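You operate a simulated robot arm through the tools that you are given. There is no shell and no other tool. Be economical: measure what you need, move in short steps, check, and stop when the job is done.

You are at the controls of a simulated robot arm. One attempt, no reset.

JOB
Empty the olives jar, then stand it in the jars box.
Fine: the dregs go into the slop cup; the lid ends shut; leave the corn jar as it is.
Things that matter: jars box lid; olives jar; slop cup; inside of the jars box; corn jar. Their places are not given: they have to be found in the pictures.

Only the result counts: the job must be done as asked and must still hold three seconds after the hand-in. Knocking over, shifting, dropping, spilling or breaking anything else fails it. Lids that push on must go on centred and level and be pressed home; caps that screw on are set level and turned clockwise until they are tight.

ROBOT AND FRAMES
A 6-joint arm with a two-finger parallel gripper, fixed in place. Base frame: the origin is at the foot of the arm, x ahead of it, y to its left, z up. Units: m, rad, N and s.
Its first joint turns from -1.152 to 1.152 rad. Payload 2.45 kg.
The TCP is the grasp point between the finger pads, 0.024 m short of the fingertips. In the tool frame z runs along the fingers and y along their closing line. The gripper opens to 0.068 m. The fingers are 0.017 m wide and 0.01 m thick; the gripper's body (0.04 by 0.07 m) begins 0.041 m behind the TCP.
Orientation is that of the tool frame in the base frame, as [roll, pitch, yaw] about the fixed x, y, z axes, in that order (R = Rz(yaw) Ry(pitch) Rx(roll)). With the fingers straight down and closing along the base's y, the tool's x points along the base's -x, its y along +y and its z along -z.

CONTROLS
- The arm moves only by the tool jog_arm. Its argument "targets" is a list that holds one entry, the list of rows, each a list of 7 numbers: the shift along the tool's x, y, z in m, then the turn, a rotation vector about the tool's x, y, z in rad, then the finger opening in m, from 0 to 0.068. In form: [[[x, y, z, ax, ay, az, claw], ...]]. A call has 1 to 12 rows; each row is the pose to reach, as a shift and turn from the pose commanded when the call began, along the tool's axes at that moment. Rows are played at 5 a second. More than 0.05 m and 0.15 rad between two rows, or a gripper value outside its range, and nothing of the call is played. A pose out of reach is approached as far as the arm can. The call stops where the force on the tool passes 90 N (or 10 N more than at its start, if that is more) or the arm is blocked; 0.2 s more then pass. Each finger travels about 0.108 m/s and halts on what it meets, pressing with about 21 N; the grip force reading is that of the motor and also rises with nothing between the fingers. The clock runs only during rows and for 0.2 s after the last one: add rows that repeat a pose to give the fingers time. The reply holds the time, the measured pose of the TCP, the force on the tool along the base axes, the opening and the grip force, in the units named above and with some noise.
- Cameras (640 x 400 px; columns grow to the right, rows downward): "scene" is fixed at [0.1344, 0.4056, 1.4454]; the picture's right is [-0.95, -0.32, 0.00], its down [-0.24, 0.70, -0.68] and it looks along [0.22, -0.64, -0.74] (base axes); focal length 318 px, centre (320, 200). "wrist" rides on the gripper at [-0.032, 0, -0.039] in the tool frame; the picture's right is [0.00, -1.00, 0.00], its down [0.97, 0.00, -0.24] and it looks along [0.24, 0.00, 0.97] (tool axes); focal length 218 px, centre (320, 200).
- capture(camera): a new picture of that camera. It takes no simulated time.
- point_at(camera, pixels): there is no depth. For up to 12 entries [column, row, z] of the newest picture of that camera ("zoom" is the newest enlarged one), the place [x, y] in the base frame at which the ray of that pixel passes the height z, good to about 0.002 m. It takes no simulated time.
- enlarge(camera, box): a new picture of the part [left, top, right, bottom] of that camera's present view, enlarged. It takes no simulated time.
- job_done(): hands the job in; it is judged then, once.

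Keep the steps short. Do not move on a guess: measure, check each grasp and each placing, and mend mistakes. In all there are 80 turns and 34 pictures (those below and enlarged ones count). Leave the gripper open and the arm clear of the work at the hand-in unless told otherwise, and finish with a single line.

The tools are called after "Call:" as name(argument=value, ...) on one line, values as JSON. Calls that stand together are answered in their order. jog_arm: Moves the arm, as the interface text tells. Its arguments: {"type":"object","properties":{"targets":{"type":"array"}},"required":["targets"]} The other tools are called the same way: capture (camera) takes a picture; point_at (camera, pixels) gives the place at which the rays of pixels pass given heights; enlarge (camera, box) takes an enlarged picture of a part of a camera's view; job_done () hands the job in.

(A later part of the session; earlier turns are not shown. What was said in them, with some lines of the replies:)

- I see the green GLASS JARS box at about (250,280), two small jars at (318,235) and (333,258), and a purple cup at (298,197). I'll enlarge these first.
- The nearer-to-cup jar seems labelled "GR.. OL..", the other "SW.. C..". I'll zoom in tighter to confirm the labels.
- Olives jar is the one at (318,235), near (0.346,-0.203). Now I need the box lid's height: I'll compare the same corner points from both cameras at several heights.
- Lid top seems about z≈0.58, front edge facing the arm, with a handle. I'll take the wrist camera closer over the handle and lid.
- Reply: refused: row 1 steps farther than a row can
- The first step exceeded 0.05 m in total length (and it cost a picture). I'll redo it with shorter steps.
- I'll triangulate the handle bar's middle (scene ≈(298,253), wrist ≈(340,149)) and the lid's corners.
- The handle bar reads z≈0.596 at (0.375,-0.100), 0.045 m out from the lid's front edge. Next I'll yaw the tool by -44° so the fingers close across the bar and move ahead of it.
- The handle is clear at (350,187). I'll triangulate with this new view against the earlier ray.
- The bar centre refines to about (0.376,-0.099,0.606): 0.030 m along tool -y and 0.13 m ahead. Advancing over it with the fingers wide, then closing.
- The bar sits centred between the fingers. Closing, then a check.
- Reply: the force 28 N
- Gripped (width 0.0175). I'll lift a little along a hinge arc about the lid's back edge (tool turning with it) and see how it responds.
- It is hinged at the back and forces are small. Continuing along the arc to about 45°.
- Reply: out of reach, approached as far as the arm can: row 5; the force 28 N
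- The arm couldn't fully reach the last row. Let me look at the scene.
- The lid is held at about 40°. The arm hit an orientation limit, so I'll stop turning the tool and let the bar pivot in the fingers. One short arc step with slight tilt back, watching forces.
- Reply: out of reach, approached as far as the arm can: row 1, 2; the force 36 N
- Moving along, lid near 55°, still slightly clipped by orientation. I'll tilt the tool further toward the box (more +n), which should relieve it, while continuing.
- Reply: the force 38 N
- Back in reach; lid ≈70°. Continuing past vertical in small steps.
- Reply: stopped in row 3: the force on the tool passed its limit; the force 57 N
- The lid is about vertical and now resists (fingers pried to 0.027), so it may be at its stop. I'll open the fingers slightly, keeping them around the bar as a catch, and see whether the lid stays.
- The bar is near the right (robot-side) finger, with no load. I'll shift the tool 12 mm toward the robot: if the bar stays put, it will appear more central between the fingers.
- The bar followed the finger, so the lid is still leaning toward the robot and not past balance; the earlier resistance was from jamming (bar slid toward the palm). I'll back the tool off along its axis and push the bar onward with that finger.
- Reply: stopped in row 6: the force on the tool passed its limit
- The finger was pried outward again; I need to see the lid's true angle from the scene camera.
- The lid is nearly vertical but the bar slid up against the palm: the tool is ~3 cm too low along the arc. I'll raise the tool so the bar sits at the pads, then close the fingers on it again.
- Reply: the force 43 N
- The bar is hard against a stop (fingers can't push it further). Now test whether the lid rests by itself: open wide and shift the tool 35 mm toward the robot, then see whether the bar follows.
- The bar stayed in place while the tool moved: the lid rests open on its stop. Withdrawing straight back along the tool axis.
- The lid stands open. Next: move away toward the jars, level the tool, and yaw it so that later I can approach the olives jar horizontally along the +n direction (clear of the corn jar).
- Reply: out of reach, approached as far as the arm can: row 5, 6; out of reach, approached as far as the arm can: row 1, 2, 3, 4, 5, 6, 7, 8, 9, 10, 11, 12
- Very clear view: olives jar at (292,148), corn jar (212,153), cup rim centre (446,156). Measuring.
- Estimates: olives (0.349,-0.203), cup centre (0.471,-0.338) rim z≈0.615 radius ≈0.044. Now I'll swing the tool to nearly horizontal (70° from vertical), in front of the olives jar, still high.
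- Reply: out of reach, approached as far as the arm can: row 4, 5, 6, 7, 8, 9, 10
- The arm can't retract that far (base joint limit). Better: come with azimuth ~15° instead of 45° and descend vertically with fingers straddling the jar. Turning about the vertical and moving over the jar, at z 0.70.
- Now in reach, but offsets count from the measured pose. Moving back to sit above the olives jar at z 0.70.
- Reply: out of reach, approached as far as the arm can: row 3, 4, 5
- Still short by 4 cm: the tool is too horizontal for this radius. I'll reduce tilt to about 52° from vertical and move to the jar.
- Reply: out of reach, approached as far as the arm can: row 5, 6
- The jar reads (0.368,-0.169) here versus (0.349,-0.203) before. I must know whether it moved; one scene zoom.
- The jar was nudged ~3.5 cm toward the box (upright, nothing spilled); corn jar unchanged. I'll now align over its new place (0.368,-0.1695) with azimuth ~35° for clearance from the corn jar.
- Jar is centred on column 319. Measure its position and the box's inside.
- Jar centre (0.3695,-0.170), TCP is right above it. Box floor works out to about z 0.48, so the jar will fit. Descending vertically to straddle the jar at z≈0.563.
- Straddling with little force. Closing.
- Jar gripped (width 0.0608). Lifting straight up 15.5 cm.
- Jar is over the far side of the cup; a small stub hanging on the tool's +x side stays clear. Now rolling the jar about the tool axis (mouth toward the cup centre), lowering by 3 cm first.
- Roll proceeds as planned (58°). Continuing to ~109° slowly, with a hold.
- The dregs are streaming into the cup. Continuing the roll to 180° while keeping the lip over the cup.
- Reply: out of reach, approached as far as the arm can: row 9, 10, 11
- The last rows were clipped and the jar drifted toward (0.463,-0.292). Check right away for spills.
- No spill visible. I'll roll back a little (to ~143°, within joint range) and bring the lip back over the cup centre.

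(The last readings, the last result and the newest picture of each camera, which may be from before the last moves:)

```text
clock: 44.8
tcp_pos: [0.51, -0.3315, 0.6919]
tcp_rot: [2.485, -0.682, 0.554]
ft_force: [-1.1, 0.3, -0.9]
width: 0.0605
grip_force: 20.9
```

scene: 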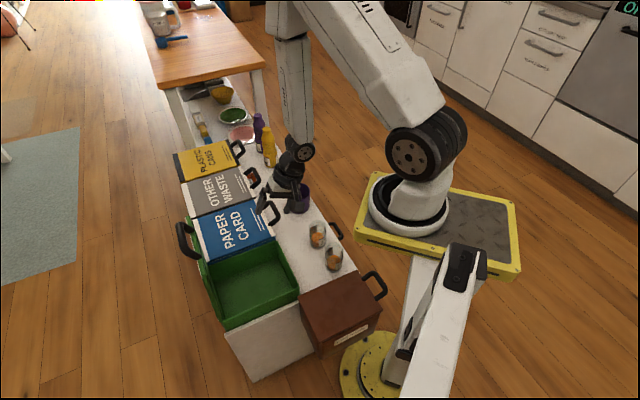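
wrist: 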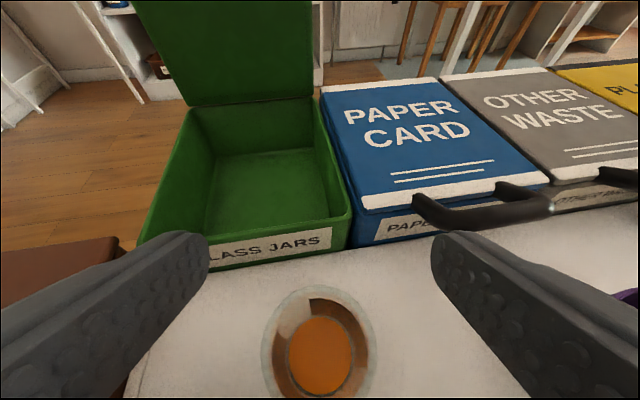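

Lip is back over the cup. Now pitching the tool up ~26° so the jar tips to about 136°, and holding a moment.

Call:
jog_arm(targets=[[[-0.0055, -0.0004, -0.006, -0.0675, 0.09, 0, 0.045], [-0.011, -0.0008, -0.012, -0.135, 0.18, 0, 0.045], [-0.0165, -0.0012, -0.018, -0.2025, 0.27, 0, 0.045], [-0.022, -0.0015, -0.0237, -0.27, 0.36, 0, 0.045], [-0.022, -0.0015, -0.0237, -0.27, 0.36, 0, 0.045], [-0.022, -0.0015, -0.0237, -0.27, 0.36, 0, 0.045], [-0.022, -0.0015, -0.0237, -0.27, 0.36, 0, 0.045], [-0.022, -0.0015, -0.0237, -0.27, 0.36, 0, 0.045], [-0.022, -0.0015, -0.0237, -0.27, 0.36, 0, 0.045], [-0.022, -0.0015, -0.0237, -0.27, 0.36, 0, 0.045]]])

Call:
enlarge(camera="scene", box=[240, 140, 360, 250])

```text
clock: 47.0
tcp_pos: [0.4785, -0.3323, 0.6907]
tcp_rot: [1.915, -0.898, 0.964]
ft_force: [0.7, 0.1, -2.4]
width: 0.0607
grip_force: 21.2
```

```text
3.64 times, centred on (300, 195) of scene
```

zoom: 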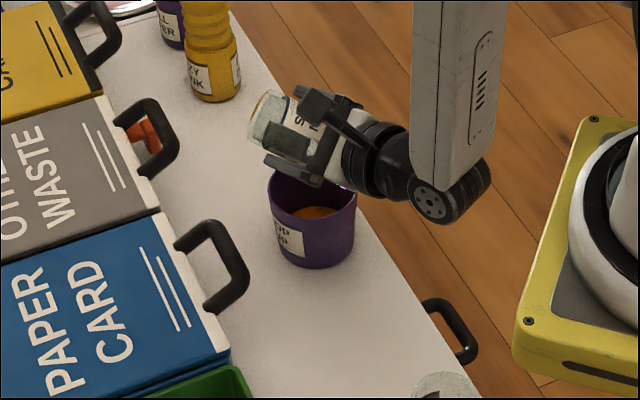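

The jar is empty and the orange liquid is in the cup. Reversing: un-pitch, then roll upright over the cup.

Call:
jog_arm(targets=[[[0.003, -0.0015, 0.0073, 0.0675, -0.09, 0, 0.045], [0.006, -0.003, 0.0146, 0.135, -0.18, 0, 0.045], [0.009, -0.0045, 0.022, 0.2025, -0.27, 0, 0.045], [0.0122, -0.0058, 0.0293, 0.27, -0.36, 0, 0.045], [0.0122, -0.0058, 0.0293, 0.27, -0.36, 0, 0.045]]])

Call:
jog_arm(targets=[[[0, 0, 0, 0, 0, -0.14, 0.045], [0, 0, 0, 0, 0, -0.28, 0.045], [0, 0, 0, 0, 0, -0.42, 0.045], [0, 0, 0, 0, 0, -0.56, 0.045], [0, 0, 0, 0, 0, -0.7, 0.045], [0, 0, 0, 0, 0, -0.84, 0.045], [0, 0, 0, 0, 0, -0.98, 0.045], [0, 0, 0, 0, 0, -1.12, 0.045], [0, 0, 0, 0, 0, -1.25, 0.045]]])

Call:
jog_arm(targets=[[[0, 0, 0, 0, 0, -0.14, 0.045], [0, 0, 0, 0, 0, -0.28, 0.045], [0, 0, 0, 0, 0, -0.42, 0.045], [0, 0, 0, 0, 0, -0.56, 0.045], [0, 0, 0, 0, 0, -0.7, 0.045], [0, 0, 0, 0, 0, -0.84, 0.045], [0, 0, 0, 0, 0, -0.98, 0.045], [0, 0, 0, 0, 0, -1.12, 0.045], [0, 0, 0, 0, 0, -1.25, 0.045], [0, 0, 0, 0, 0, -1.25, 0.045]]])

```text
clock: 48.2
tcp_pos: [0.5107, -0.3279, 0.6908]
tcp_rot: [2.486, -0.682, 0.552]
ft_force: [-0.2, 0.0, -1.9]
width: 0.0607
grip_force: 21.5
```

```text
clock: 50.2
tcp_pos: [0.5086, -0.3295, 0.6904]
tcp_rot: [2.258, 0.254, 1.444]
ft_force: [0.3, 1.0, -1.7]
width: 0.0608
grip_force: 21.1
```

```text
clock: 52.4
tcp_pos: [0.5107, -0.3302, 0.6909]
tcp_rot: [-3.138, 0.91, 2.815]
ft_force: [-0.2, 0.9, -2.1]
width: 0.0607
grip_force: 20.5
```

Jar upright again (roll/pitch match the grasp). Carrying it back to the verified bench spot (0.367,-0.168) at z 0.70.

Call:
jog_arm(targets=[[[0.0152, 0.0153, -0.0223, -0.104, 0, -0.081, 0.045], [0.0304, 0.0305, -0.0446, -0.208, 0, -0.162, 0.045], [0.0456, 0.0458, -0.0669, -0.312, 0, -0.243, 0.045], [0.0607, 0.061, -0.0892, -0.417, 0, -0.324, 0.045], [0.0759, 0.0763, -0.1115, -0.521, 0, -0.405, 0.045], [0.0911, 0.0915, -0.1338, -0.625, 0, -0.486, 0.045], [0.1063, 0.1068, -0.1561, -0.729, 0, -0.567, 0.045], [0.1063, 0.1068, -0.1561, -0.729, 0, -0.567, 0.045]]])

```text
clock: 54.2
tcp_pos: [0.3647, -0.1666, 0.7036]
tcp_rot: [-3.14, 0.909, -2.546]
ft_force: [0.3, 0.6, -2.1]
width: 0.0607
grip_force: 21.6
```

At the spot. Descending to z≈0.5625.

Call:
jog_arm(targets=[[[0.03, 0, 0.0233, 0, 0, 0, 0.045], [0.06, 0, 0.0467, 0, 0, 0, 0.045], [0.088, 0, 0.0685, 0, 0, 0, 0.045], [0.102, 0, 0.0794, 0, 0, 0, 0.045], [0.1085, 0, 0.0845, 0, 0, 0, 0.045], [0.1105, 0, 0.086, 0, 0, 0, 0.045], [0.1105, 0, 0.086, 0, 0, 0, 0.045]]])

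```text
clock: 55.8
tcp_pos: [0.3663, -0.1681, 0.5636]
tcp_rot: [-3.142, 0.909, -2.548]
ft_force: [-0.5, -0.6, -2.2]
width: 0.0609
grip_force: 21.4
```

The load still reads jar weight, so it's not touching yet. Lowering 2–3 mm more.

Call:
jog_arm(targets=[[[0.0008, 0, 0.0006, 0, 0, 0, 0.045], [0.0016, 0, 0.0012, 0, 0, 0, 0.045], [0.0022, 0, 0.0017, 0, 0, 0, 0.045], [0.0022, 0, 0.0017, 0, 0, 0, 0.045]]])

```text
clock: 56.8
tcp_pos: [0.3664, -0.1681, 0.5605]
tcp_rot: [3.14, 0.911, -2.547]
ft_force: [-5.1, 3.4, 21.2]
width: 0.0605
grip_force: 21.1
```

Contact (21 N up). Ease 1 mm, release, then rise straight up.

Call:
jog_arm(targets=[[[-0.0008, 0, -0.0006, 0, 0, 0, 0.045], [-0.0008, 0, -0.0006, 0, 0, 0, 0.068], [-0.0008, 0, -0.0006, 0, 0, 0, 0.068], [-0.02, 0, -0.0156, 0, 0, 0, 0.068], [-0.045, 0, -0.035, 0, 0, 0, 0.068], [-0.08, 0, -0.0623, 0, 0, 0, 0.068], [-0.115, 0, -0.0895, 0, 0, 0, 0.068], [-0.115, 0, -0.0895, 0, 0, 0, 0.068]]])

```text
clock: 58.6
tcp_pos: [0.367, -0.168, 0.7079]
tcp_rot: [3.141, 0.908, -2.547]
ft_force: [0.3, 0.0, -0.2]
width: 0.0681
grip_force: 0.1
```

Jar released. Now swing the tool to point straight down above it.

Call:
jog_arm(targets=[[[0, 0, 0, 0, 0.13, 0, 0.068], [0, 0, 0, 0, 0.26, 0, 0.068], [0, 0, 0, 0, 0.39, 0, 0.068], [0, 0, 0, 0, 0.52, 0, 0.068], [0, 0, 0, 0, 0.65, 0, 0.068], [0, 0, 0, 0, 0.78, 0, 0.068], [0, 0, 0, 0, 0.908, 0, 0.068], [0, 0, 0, 0, 0.908, 0, 0.068]]])

Call:
capture(camera="wrist")

```text
clock: 60.4
tcp_pos: [0.3648, -0.1697, 0.7059]
tcp_rot: [-3.139, 0.023, -2.546]
ft_force: [-0.5, 0.5, 0.4]
width: 0.068
grip_force: 0.1
```

```text
2 pictures are left
```

wrist: 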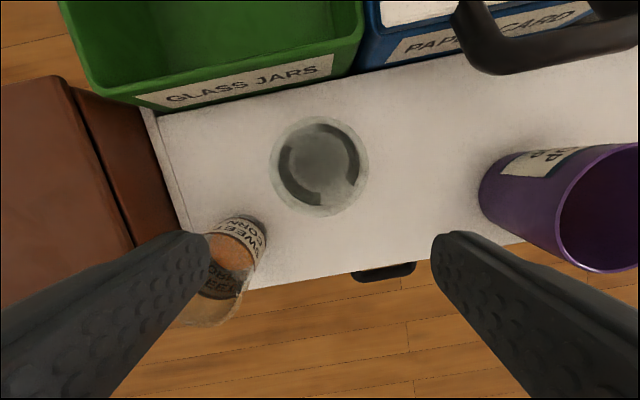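

Empty jar stands at (319,166). Measure jar centre and the box corners.

Call:
point_at(camera="wrist", pixels=[[319, 166, 0.6], [319, 166, 0.61], [319, 170, 0.525], [270, 166, 0.605], [368, 166, 0.605], [350, 60, 0.575], [105, 95, 0.575], [333, 78, 0.52], [135, 103, 0.52], [364, 36, 0.575]])

```text
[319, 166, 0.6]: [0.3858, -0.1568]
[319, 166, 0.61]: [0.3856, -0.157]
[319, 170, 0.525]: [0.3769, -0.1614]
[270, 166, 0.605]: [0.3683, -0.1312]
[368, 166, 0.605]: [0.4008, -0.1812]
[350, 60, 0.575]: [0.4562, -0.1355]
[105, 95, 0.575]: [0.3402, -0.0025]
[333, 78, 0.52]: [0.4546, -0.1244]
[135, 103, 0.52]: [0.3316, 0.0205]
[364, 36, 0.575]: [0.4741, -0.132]
```

Jar centre ≈(0.384,-0.158): 2 cm further along the tool's -x, laterally aligned. Shift, then descend with the fingers either side to z≈0.585.

Call:
jog_arm(targets=[[[-0.01, 0, 0, 0, 0, 0, 0.068], [-0.018, 0, 0.02, 0, 0.01, 0, 0.068], [-0.018, 0, 0.05, 0, 0.02, 0, 0.068], [-0.018, 0, 0.08, 0, 0.02, 0, 0.068], [-0.018, 0, 0.1, 0, 0.02, 0, 0.068], [-0.018, 0, 0.112, 0, 0.02, 0, 0.068], [-0.018, 0, 0.121, 0, 0.02, 0, 0.068], [-0.018, 0, 0.121, 0, 0.02, 0, 0.068]]])

```text
clock: 62.2
tcp_pos: [0.381, -0.1584, 0.5837]
tcp_rot: [-3.14, -0.019, -2.548]
ft_force: [-0.3, -0.5, -0.4]
width: 0.0681
grip_force: 0.1
```

No contact forces. Level the tool (1°) and close.

Call:
jog_arm(targets=[[[0, 0, 0, 0, -0.019, 0, 0.068], [0, 0, 0, 0, -0.019, 0, 0.058], [0, 0, 0, 0, -0.019, 0, 0.045], [0, 0, 0, 0, -0.019, 0, 0.045], [0, 0, 0, 0, -0.019, 0, 0.045]]])

```text
clock: 63.4
tcp_pos: [0.3803, -0.1589, 0.5843]
tcp_rot: [3.14, 0.0, -2.548]
ft_force: [-0.7, 0.0, 0.3]
width: 0.0647
grip_force: 20.9
```

Gripped at the rim (width 0.0647). Lift 11 cm, then carry over the box toward (0.459,-0.017).

Call:
jog_arm(targets=[[[0, 0, -0.02, 0, 0, 0, 0.045], [0, 0, -0.05, 0, 0, 0, 0.045], [0, 0, -0.085, 0, 0, 0, 0.045], [0, 0, -0.11, 0, 0, 0, 0.045], [-0.03, 0.0155, -0.11, 0, 0, 0, 0.045], [-0.06, 0.031, -0.11, 0, 0, 0, 0.045], [-0.09, 0.046, -0.11, 0, 0, 0, 0.045], [-0.12, 0.0615, -0.11, 0, 0, 0, 0.045], [-0.1446, 0.074, -0.11, 0, 0, 0, 0.045], [-0.1446, 0.074, -0.11, 0, 0, 0, 0.045]]])

```text
clock: 65.6
tcp_pos: [0.4594, -0.0152, 0.6955]
tcp_rot: [3.141, -0.001, -2.549]
ft_force: [-0.5, -0.2, -1.1]
width: 0.0647
grip_force: 21.3
```

Over the box, jar held. Lower to z≈0.562 and read force.

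Call:
jog_arm(targets=[[[0, 0, 0.035, 0, 0, 0, 0.045], [0, 0, 0.07, 0, 0, 0, 0.045], [0, 0, 0.1, 0, 0, 0, 0.045], [0, 0, 0.12, 0, 0, 0, 0.045], [0, 0, 0.1335, 0, 0, 0, 0.045], [0, 0, 0.1335, 0, 0, 0, 0.045]]])

```text
clock: 67.0
tcp_pos: [0.4598, -0.0148, 0.5614]
tcp_rot: [-3.14, 0.002, -2.548]
ft_force: [-0.6, -0.3, -1.9]
width: 0.0643
grip_force: 21.0
```

No contact yet. Lowering in 4 mm increments.

Call:
jog_arm(targets=[[[0, 0, 0.004, 0, 0, 0, 0.045], [0, 0, 0.008, 0, 0, 0, 0.045], [0, 0, 0.01, 0, 0, 0, 0.045]]])

Call:
jog_arm(targets=[[[0, 0, 0.003, 0, 0, 0, 0.045], [0, 0, 0.005, 0, 0, 0, 0.045], [0, 0, 0.005, 0, 0, 0, 0.045]]])

```text
clock: 67.8
tcp_pos: [0.4583, -0.0157, 0.5511]
tcp_rot: [-3.141, 0.0, -2.548]
ft_force: [-0.1, 0.5, -2.1]
width: 0.0645
grip_force: 20.9
```

```text
clock: 68.6
tcp_pos: [0.4592, -0.0162, 0.5458]
tcp_rot: [3.14, 0.0, -2.548]
ft_force: [-0.1, -0.2, -1.5]
width: 0.0647
grip_force: 21.0
```

Still free; continuing in small steps.

Call:
jog_arm(targets=[[[0, 0, 0.002, 0, 0, 0, 0.045], [0, 0, 0.004, 0, 0, 0, 0.045], [0, 0, 0.004, 0, 0, 0, 0.045]]])

Call:
jog_arm(targets=[[[0, 0, 0.001, 0, 0, 0, 0.045], [0, 0, 0.002, 0, 0, 0, 0.045], [0, 0, 0.003, 0, 0, 0, 0.045]]])

```text
clock: 69.4
tcp_pos: [0.4604, -0.0158, 0.5425]
tcp_rot: [-3.141, -0.002, -2.549]
ft_force: [-2.5, 1.9, 13.6]
width: 0.0646
grip_force: 21.6
```

```text
clock: 70.2
tcp_pos: [0.4606, -0.015, 0.5402]
tcp_rot: [-3.14, 0.0, -2.547]
ft_force: [1.6, -0.2, 14.3]
width: 0.0646
grip_force: 21.6
```

Floor contact. Ease 2 mm, open, and rise straight up.

Call:
jog_arm(targets=[[[0, 0, -0.002, 0, 0, 0, 0.045], [0, 0, -0.002, 0, 0, 0, 0.068], [0, 0, -0.002, 0, 0, 0, 0.068], [0, 0, -0.01, 0, 0, 0, 0.068], [0, 0, -0.03, 0, 0, 0, 0.068], [0, 0, -0.06, 0, 0, 0, 0.068], [0, 0, -0.1, 0, 0, 0, 0.068], [0, 0, -0.14, 0, 0, 0, 0.068], [0, 0, -0.18, 0, 0, 0, 0.068], [0, 0, -0.18, 0, 0, 0, 0.068]]])

Call:
capture(camera="wrist")

```text
clock: 72.4
tcp_pos: [0.4598, -0.0169, 0.7189]
tcp_rot: [-3.14, 0.001, -2.548]
ft_force: [-0.8, -0.6, -0.4]
width: 0.0682
grip_force: 0.1
```

```text
1 pictures are left
```

wrist: 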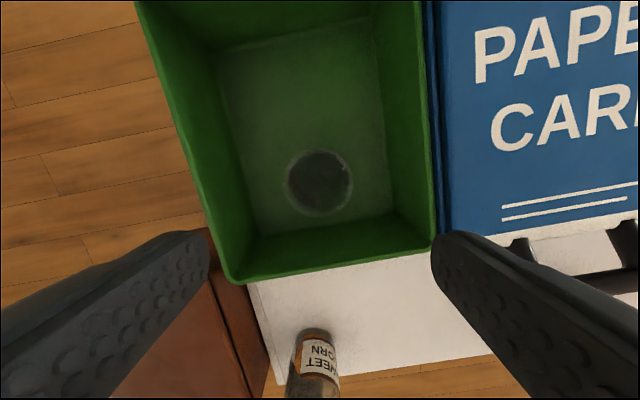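

Jar is standing upright in the box, corn jar untouched. Next: re-approach the open lid's handle. First yaw the tool back while rising and retreating.

Call:
jog_arm(targets=[[[0.007, 0, -0.013, 0, 0, 0.138, 0.068], [0.014, 0, -0.026, 0, 0, 0.276, 0.068], [0.021, 0, -0.039, 0, 0, 0.413, 0.068], [0.028, -0.001, -0.052, 0, 0, 0.551, 0.068], [0.035, -0.002, -0.065, 0, 0, 0.689, 0.068], [0.042, -0.003, -0.078, 0, 0, 0.827, 0.068], [0.049, -0.004, -0.091, 0, 0, 0.965, 0.068], [0.056, -0.004, -0.104, 0, 0, 1.102, 0.068], [0.063, -0.005, -0.117, 0, 0, 1.24, 0.068], [0.0696, -0.005, -0.13, 0, 0, 1.378, 0.068], [0.0696, -0.005, -0.13, 0, 0, 1.378, 0.068]]])

Call:
jog_arm(targets=[[[0, 0, 0, -0.113, 0, 0, 0.068], [0, 0, 0, -0.226, 0, 0, 0.068], [0, 0, 0, -0.339, 0, 0, 0.068], [0, 0, 0, -0.45, 0, 0, 0.068], [0, 0, 0, -0.45, 0, 0, 0.068]]])

```text
clock: 74.8
tcp_pos: [0.4062, -0.0583, 0.8497]
tcp_rot: [3.142, 0.0, 2.354]
ft_force: [-0.9, -0.6, -0.2]
width: 0.068
grip_force: 0.0
```

```text
clock: 76.0
tcp_pos: [0.4059, -0.059, 0.8505]
tcp_rot: [2.69, 0.0, 2.356]
ft_force: [0.1, 0.8, 0.1]
width: 0.0679
grip_force: 0.2
out of reach, approached as far as the arm can: row 1, 2
```

Pose matches the earlier withdrawal point. Retracing the same path back over the handle bar, fingers wide.

Call:
jog_arm(targets=[[[0, 0.042, -0.01, 0, 0, 0, 0.068], [0, 0.088, -0.02, 0, 0, 0, 0.068], [0, 0.134, -0.02, 0, 0, 0, 0.068], [0, 0.175, -0.005, 0, 0, 0, 0.068], [0, 0.205, 0.02, 0, 0, 0, 0.068], [0, 0.205, 0.035, 0, 0, 0, 0.068], [0, 0.205, 0.05, 0, 0, 0, 0.068], [0, 0.205, 0.065, 0, 0, 0, 0.068], [0, 0.205, 0.08, 0, 0, 0, 0.068], [0, 0.205, 0.08, 0, 0, 0, 0.068]]])

```text
clock: 78.2
tcp_pos: [0.5596, 0.0966, 0.8672]
tcp_rot: [2.692, 0.0, 2.359]
ft_force: [-0.9, -0.2, -0.4]
width: 0.068
grip_force: 0.1
```

Back within 3 mm of the earlier pose, no contact. Closing on the bar.

Call:
jog_arm(targets=[[[0, 0, 0, 0, 0, 0, 0.045], [0, 0, 0, 0, 0, 0, 0.02], [0, 0, 0, 0, 0, 0, 0.005], [0, 0, 0, 0, 0, 0, 0.005], [0, 0, 0, 0, 0, 0, 0.005]]])

```text
clock: 79.4
tcp_pos: [0.5588, 0.0964, 0.8671]
tcp_rot: [2.691, 0.0, 2.356]
ft_force: [1.0, 0.4, 5.2]
width: 0.0172
grip_force: 35.4
```

Bar gripped (0.0172). From all measured points the hinge arc is radius 0.277 m about n=0.470, z=0.5905. Closing along it at constant tool tilt, first part.

Call:
jog_arm(targets=[[[0, -0.0334, -0.0131, 0, 0, 0, 0.005], [0, -0.0684, -0.0214, 0, 0, 0, 0.005], [0, -0.1042, -0.025, 0, 0, 0, 0.005], [0, -0.1042, -0.025, 0, 0, 0, 0.005]]])

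```text
clock: 80.4
tcp_pos: [0.4848, 0.0204, 0.8402]
tcp_rot: [2.693, -0.002, 2.355]
ft_force: [-2.2, 3.4, -3.7]
width: 0.0176
grip_force: 35.9
```

Forces tiny. Continue lowering.

Call:
jog_arm(targets=[[[0, -0.036, 0.0009, 0, 0, 0, 0.005], [0, -0.0716, 0.0066, 0, 0, 0, 0.005], [0, -0.106, 0.0168, 0, 0, 0, 0.005], [0, -0.139, 0.0312, 0, 0, 0, 0.005], [0, -0.1697, 0.05, 0, 0, 0, 0.005], [0, -0.1697, 0.05, 0, 0, 0, 0.005]]])

```text
clock: 81.8
tcp_pos: [0.3947, -0.0696, 0.7215]
tcp_rot: [2.69, 0.0, 2.357]
ft_force: [9.7, 11.7, -9.2]
width: 0.0178
grip_force: 36.0
```

Lid almost down. Final part of the arc, tilting the tool back toward 45° as at the first grasp.

Call:
jog_arm(targets=[[[0, -0.0281, 0.0226, -0.08, 0, 0, 0.005], [0, -0.053, 0.0484, -0.16, 0, 0, 0.005], [0, -0.0694, 0.0701, -0.24, 0, 0, 0.005], [0, -0.0785, 0.0843, -0.3, 0, 0, 0.005], [0, -0.0785, 0.0843, -0.3, 0, 0, 0.005]]])

```text
clock: 83.0
tcp_pos: [0.3692, -0.0942, 0.6146]
tcp_rot: [2.387, 0.003, 2.358]
ft_force: [30.7, 23.8, -5.0]
width: 0.0176
grip_force: 35.9
```

Bar height 0.6146 equals the closed value (0.6152). Release and back off along the tool axis, then verify.

Call:
jog_arm(targets=[[[0, 0, 0, 0, 0, 0, 0.03], [0, 0, 0, 0, 0, 0, 0.06], [0, 0, 0, 0, 0, 0, 0.06], [0, 0, -0.03, 0, 0, 0, 0.06], [0, 0, -0.06, 0, 0, 0, 0.06], [0, 0, -0.1, 0, 0, 0, 0.06], [0, -0.02, -0.14, 0, 0, 0, 0.06], [0, -0.02, -0.17, 0, 0, 0, 0.06], [0, -0.02, -0.17, 0, 0, 0, 0.06]]])

```text
clock: 85.0
tcp_pos: [0.3191, -0.1645, 0.727]
tcp_rot: [2.391, -0.003, 2.358]
ft_force: [-0.5, 0.0, 0.0]
width: 0.0599
grip_force: 0.1
out of reach, approached as far as the arm can: row 7, 8, 9
```

Rise clear of the work and use the last picture to verify.

Call:
jog_arm(targets=[[[0, 0.024, -0.026, 0, 0, 0, 0.068], [0, 0.048, -0.052, 0.05, 0, 0, 0.068], [0, 0.072, -0.078, 0.1, 0, 0, 0.068], [0, 0.096, -0.104, 0.15, 0, 0, 0.068], [0, 0.12, -0.13, 0.2, 0, 0, 0.068], [0, 0.12, -0.13, 0.2, 0, 0, 0.068]]])

Call:
capture(camera="scene")

```text
clock: 86.4
tcp_pos: [0.3208, -0.1669, 0.902]
tcp_rot: [2.592, 0.0, 2.357]
ft_force: [0.3, -0.4, -0.2]
width: 0.0679
grip_force: 0.1
```

```text
0 pictures are left
```

scene: 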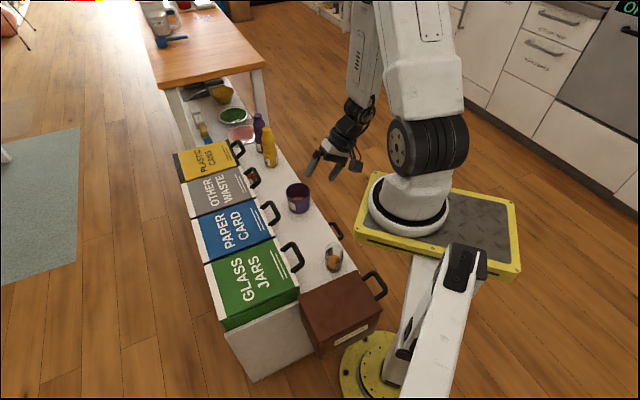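

The lid is shut as it was at the start, the corn jar and cup are upright in place, there is no spill in view, and the gripper is open and clear. Handing in.

Call:
job_done()

```text
The job is handed in.
```

The olives jar is emptied into the slop cup and stands upright in the jars box with the lid shut; the corn jar was not touched, and no spill shows in the last picture.
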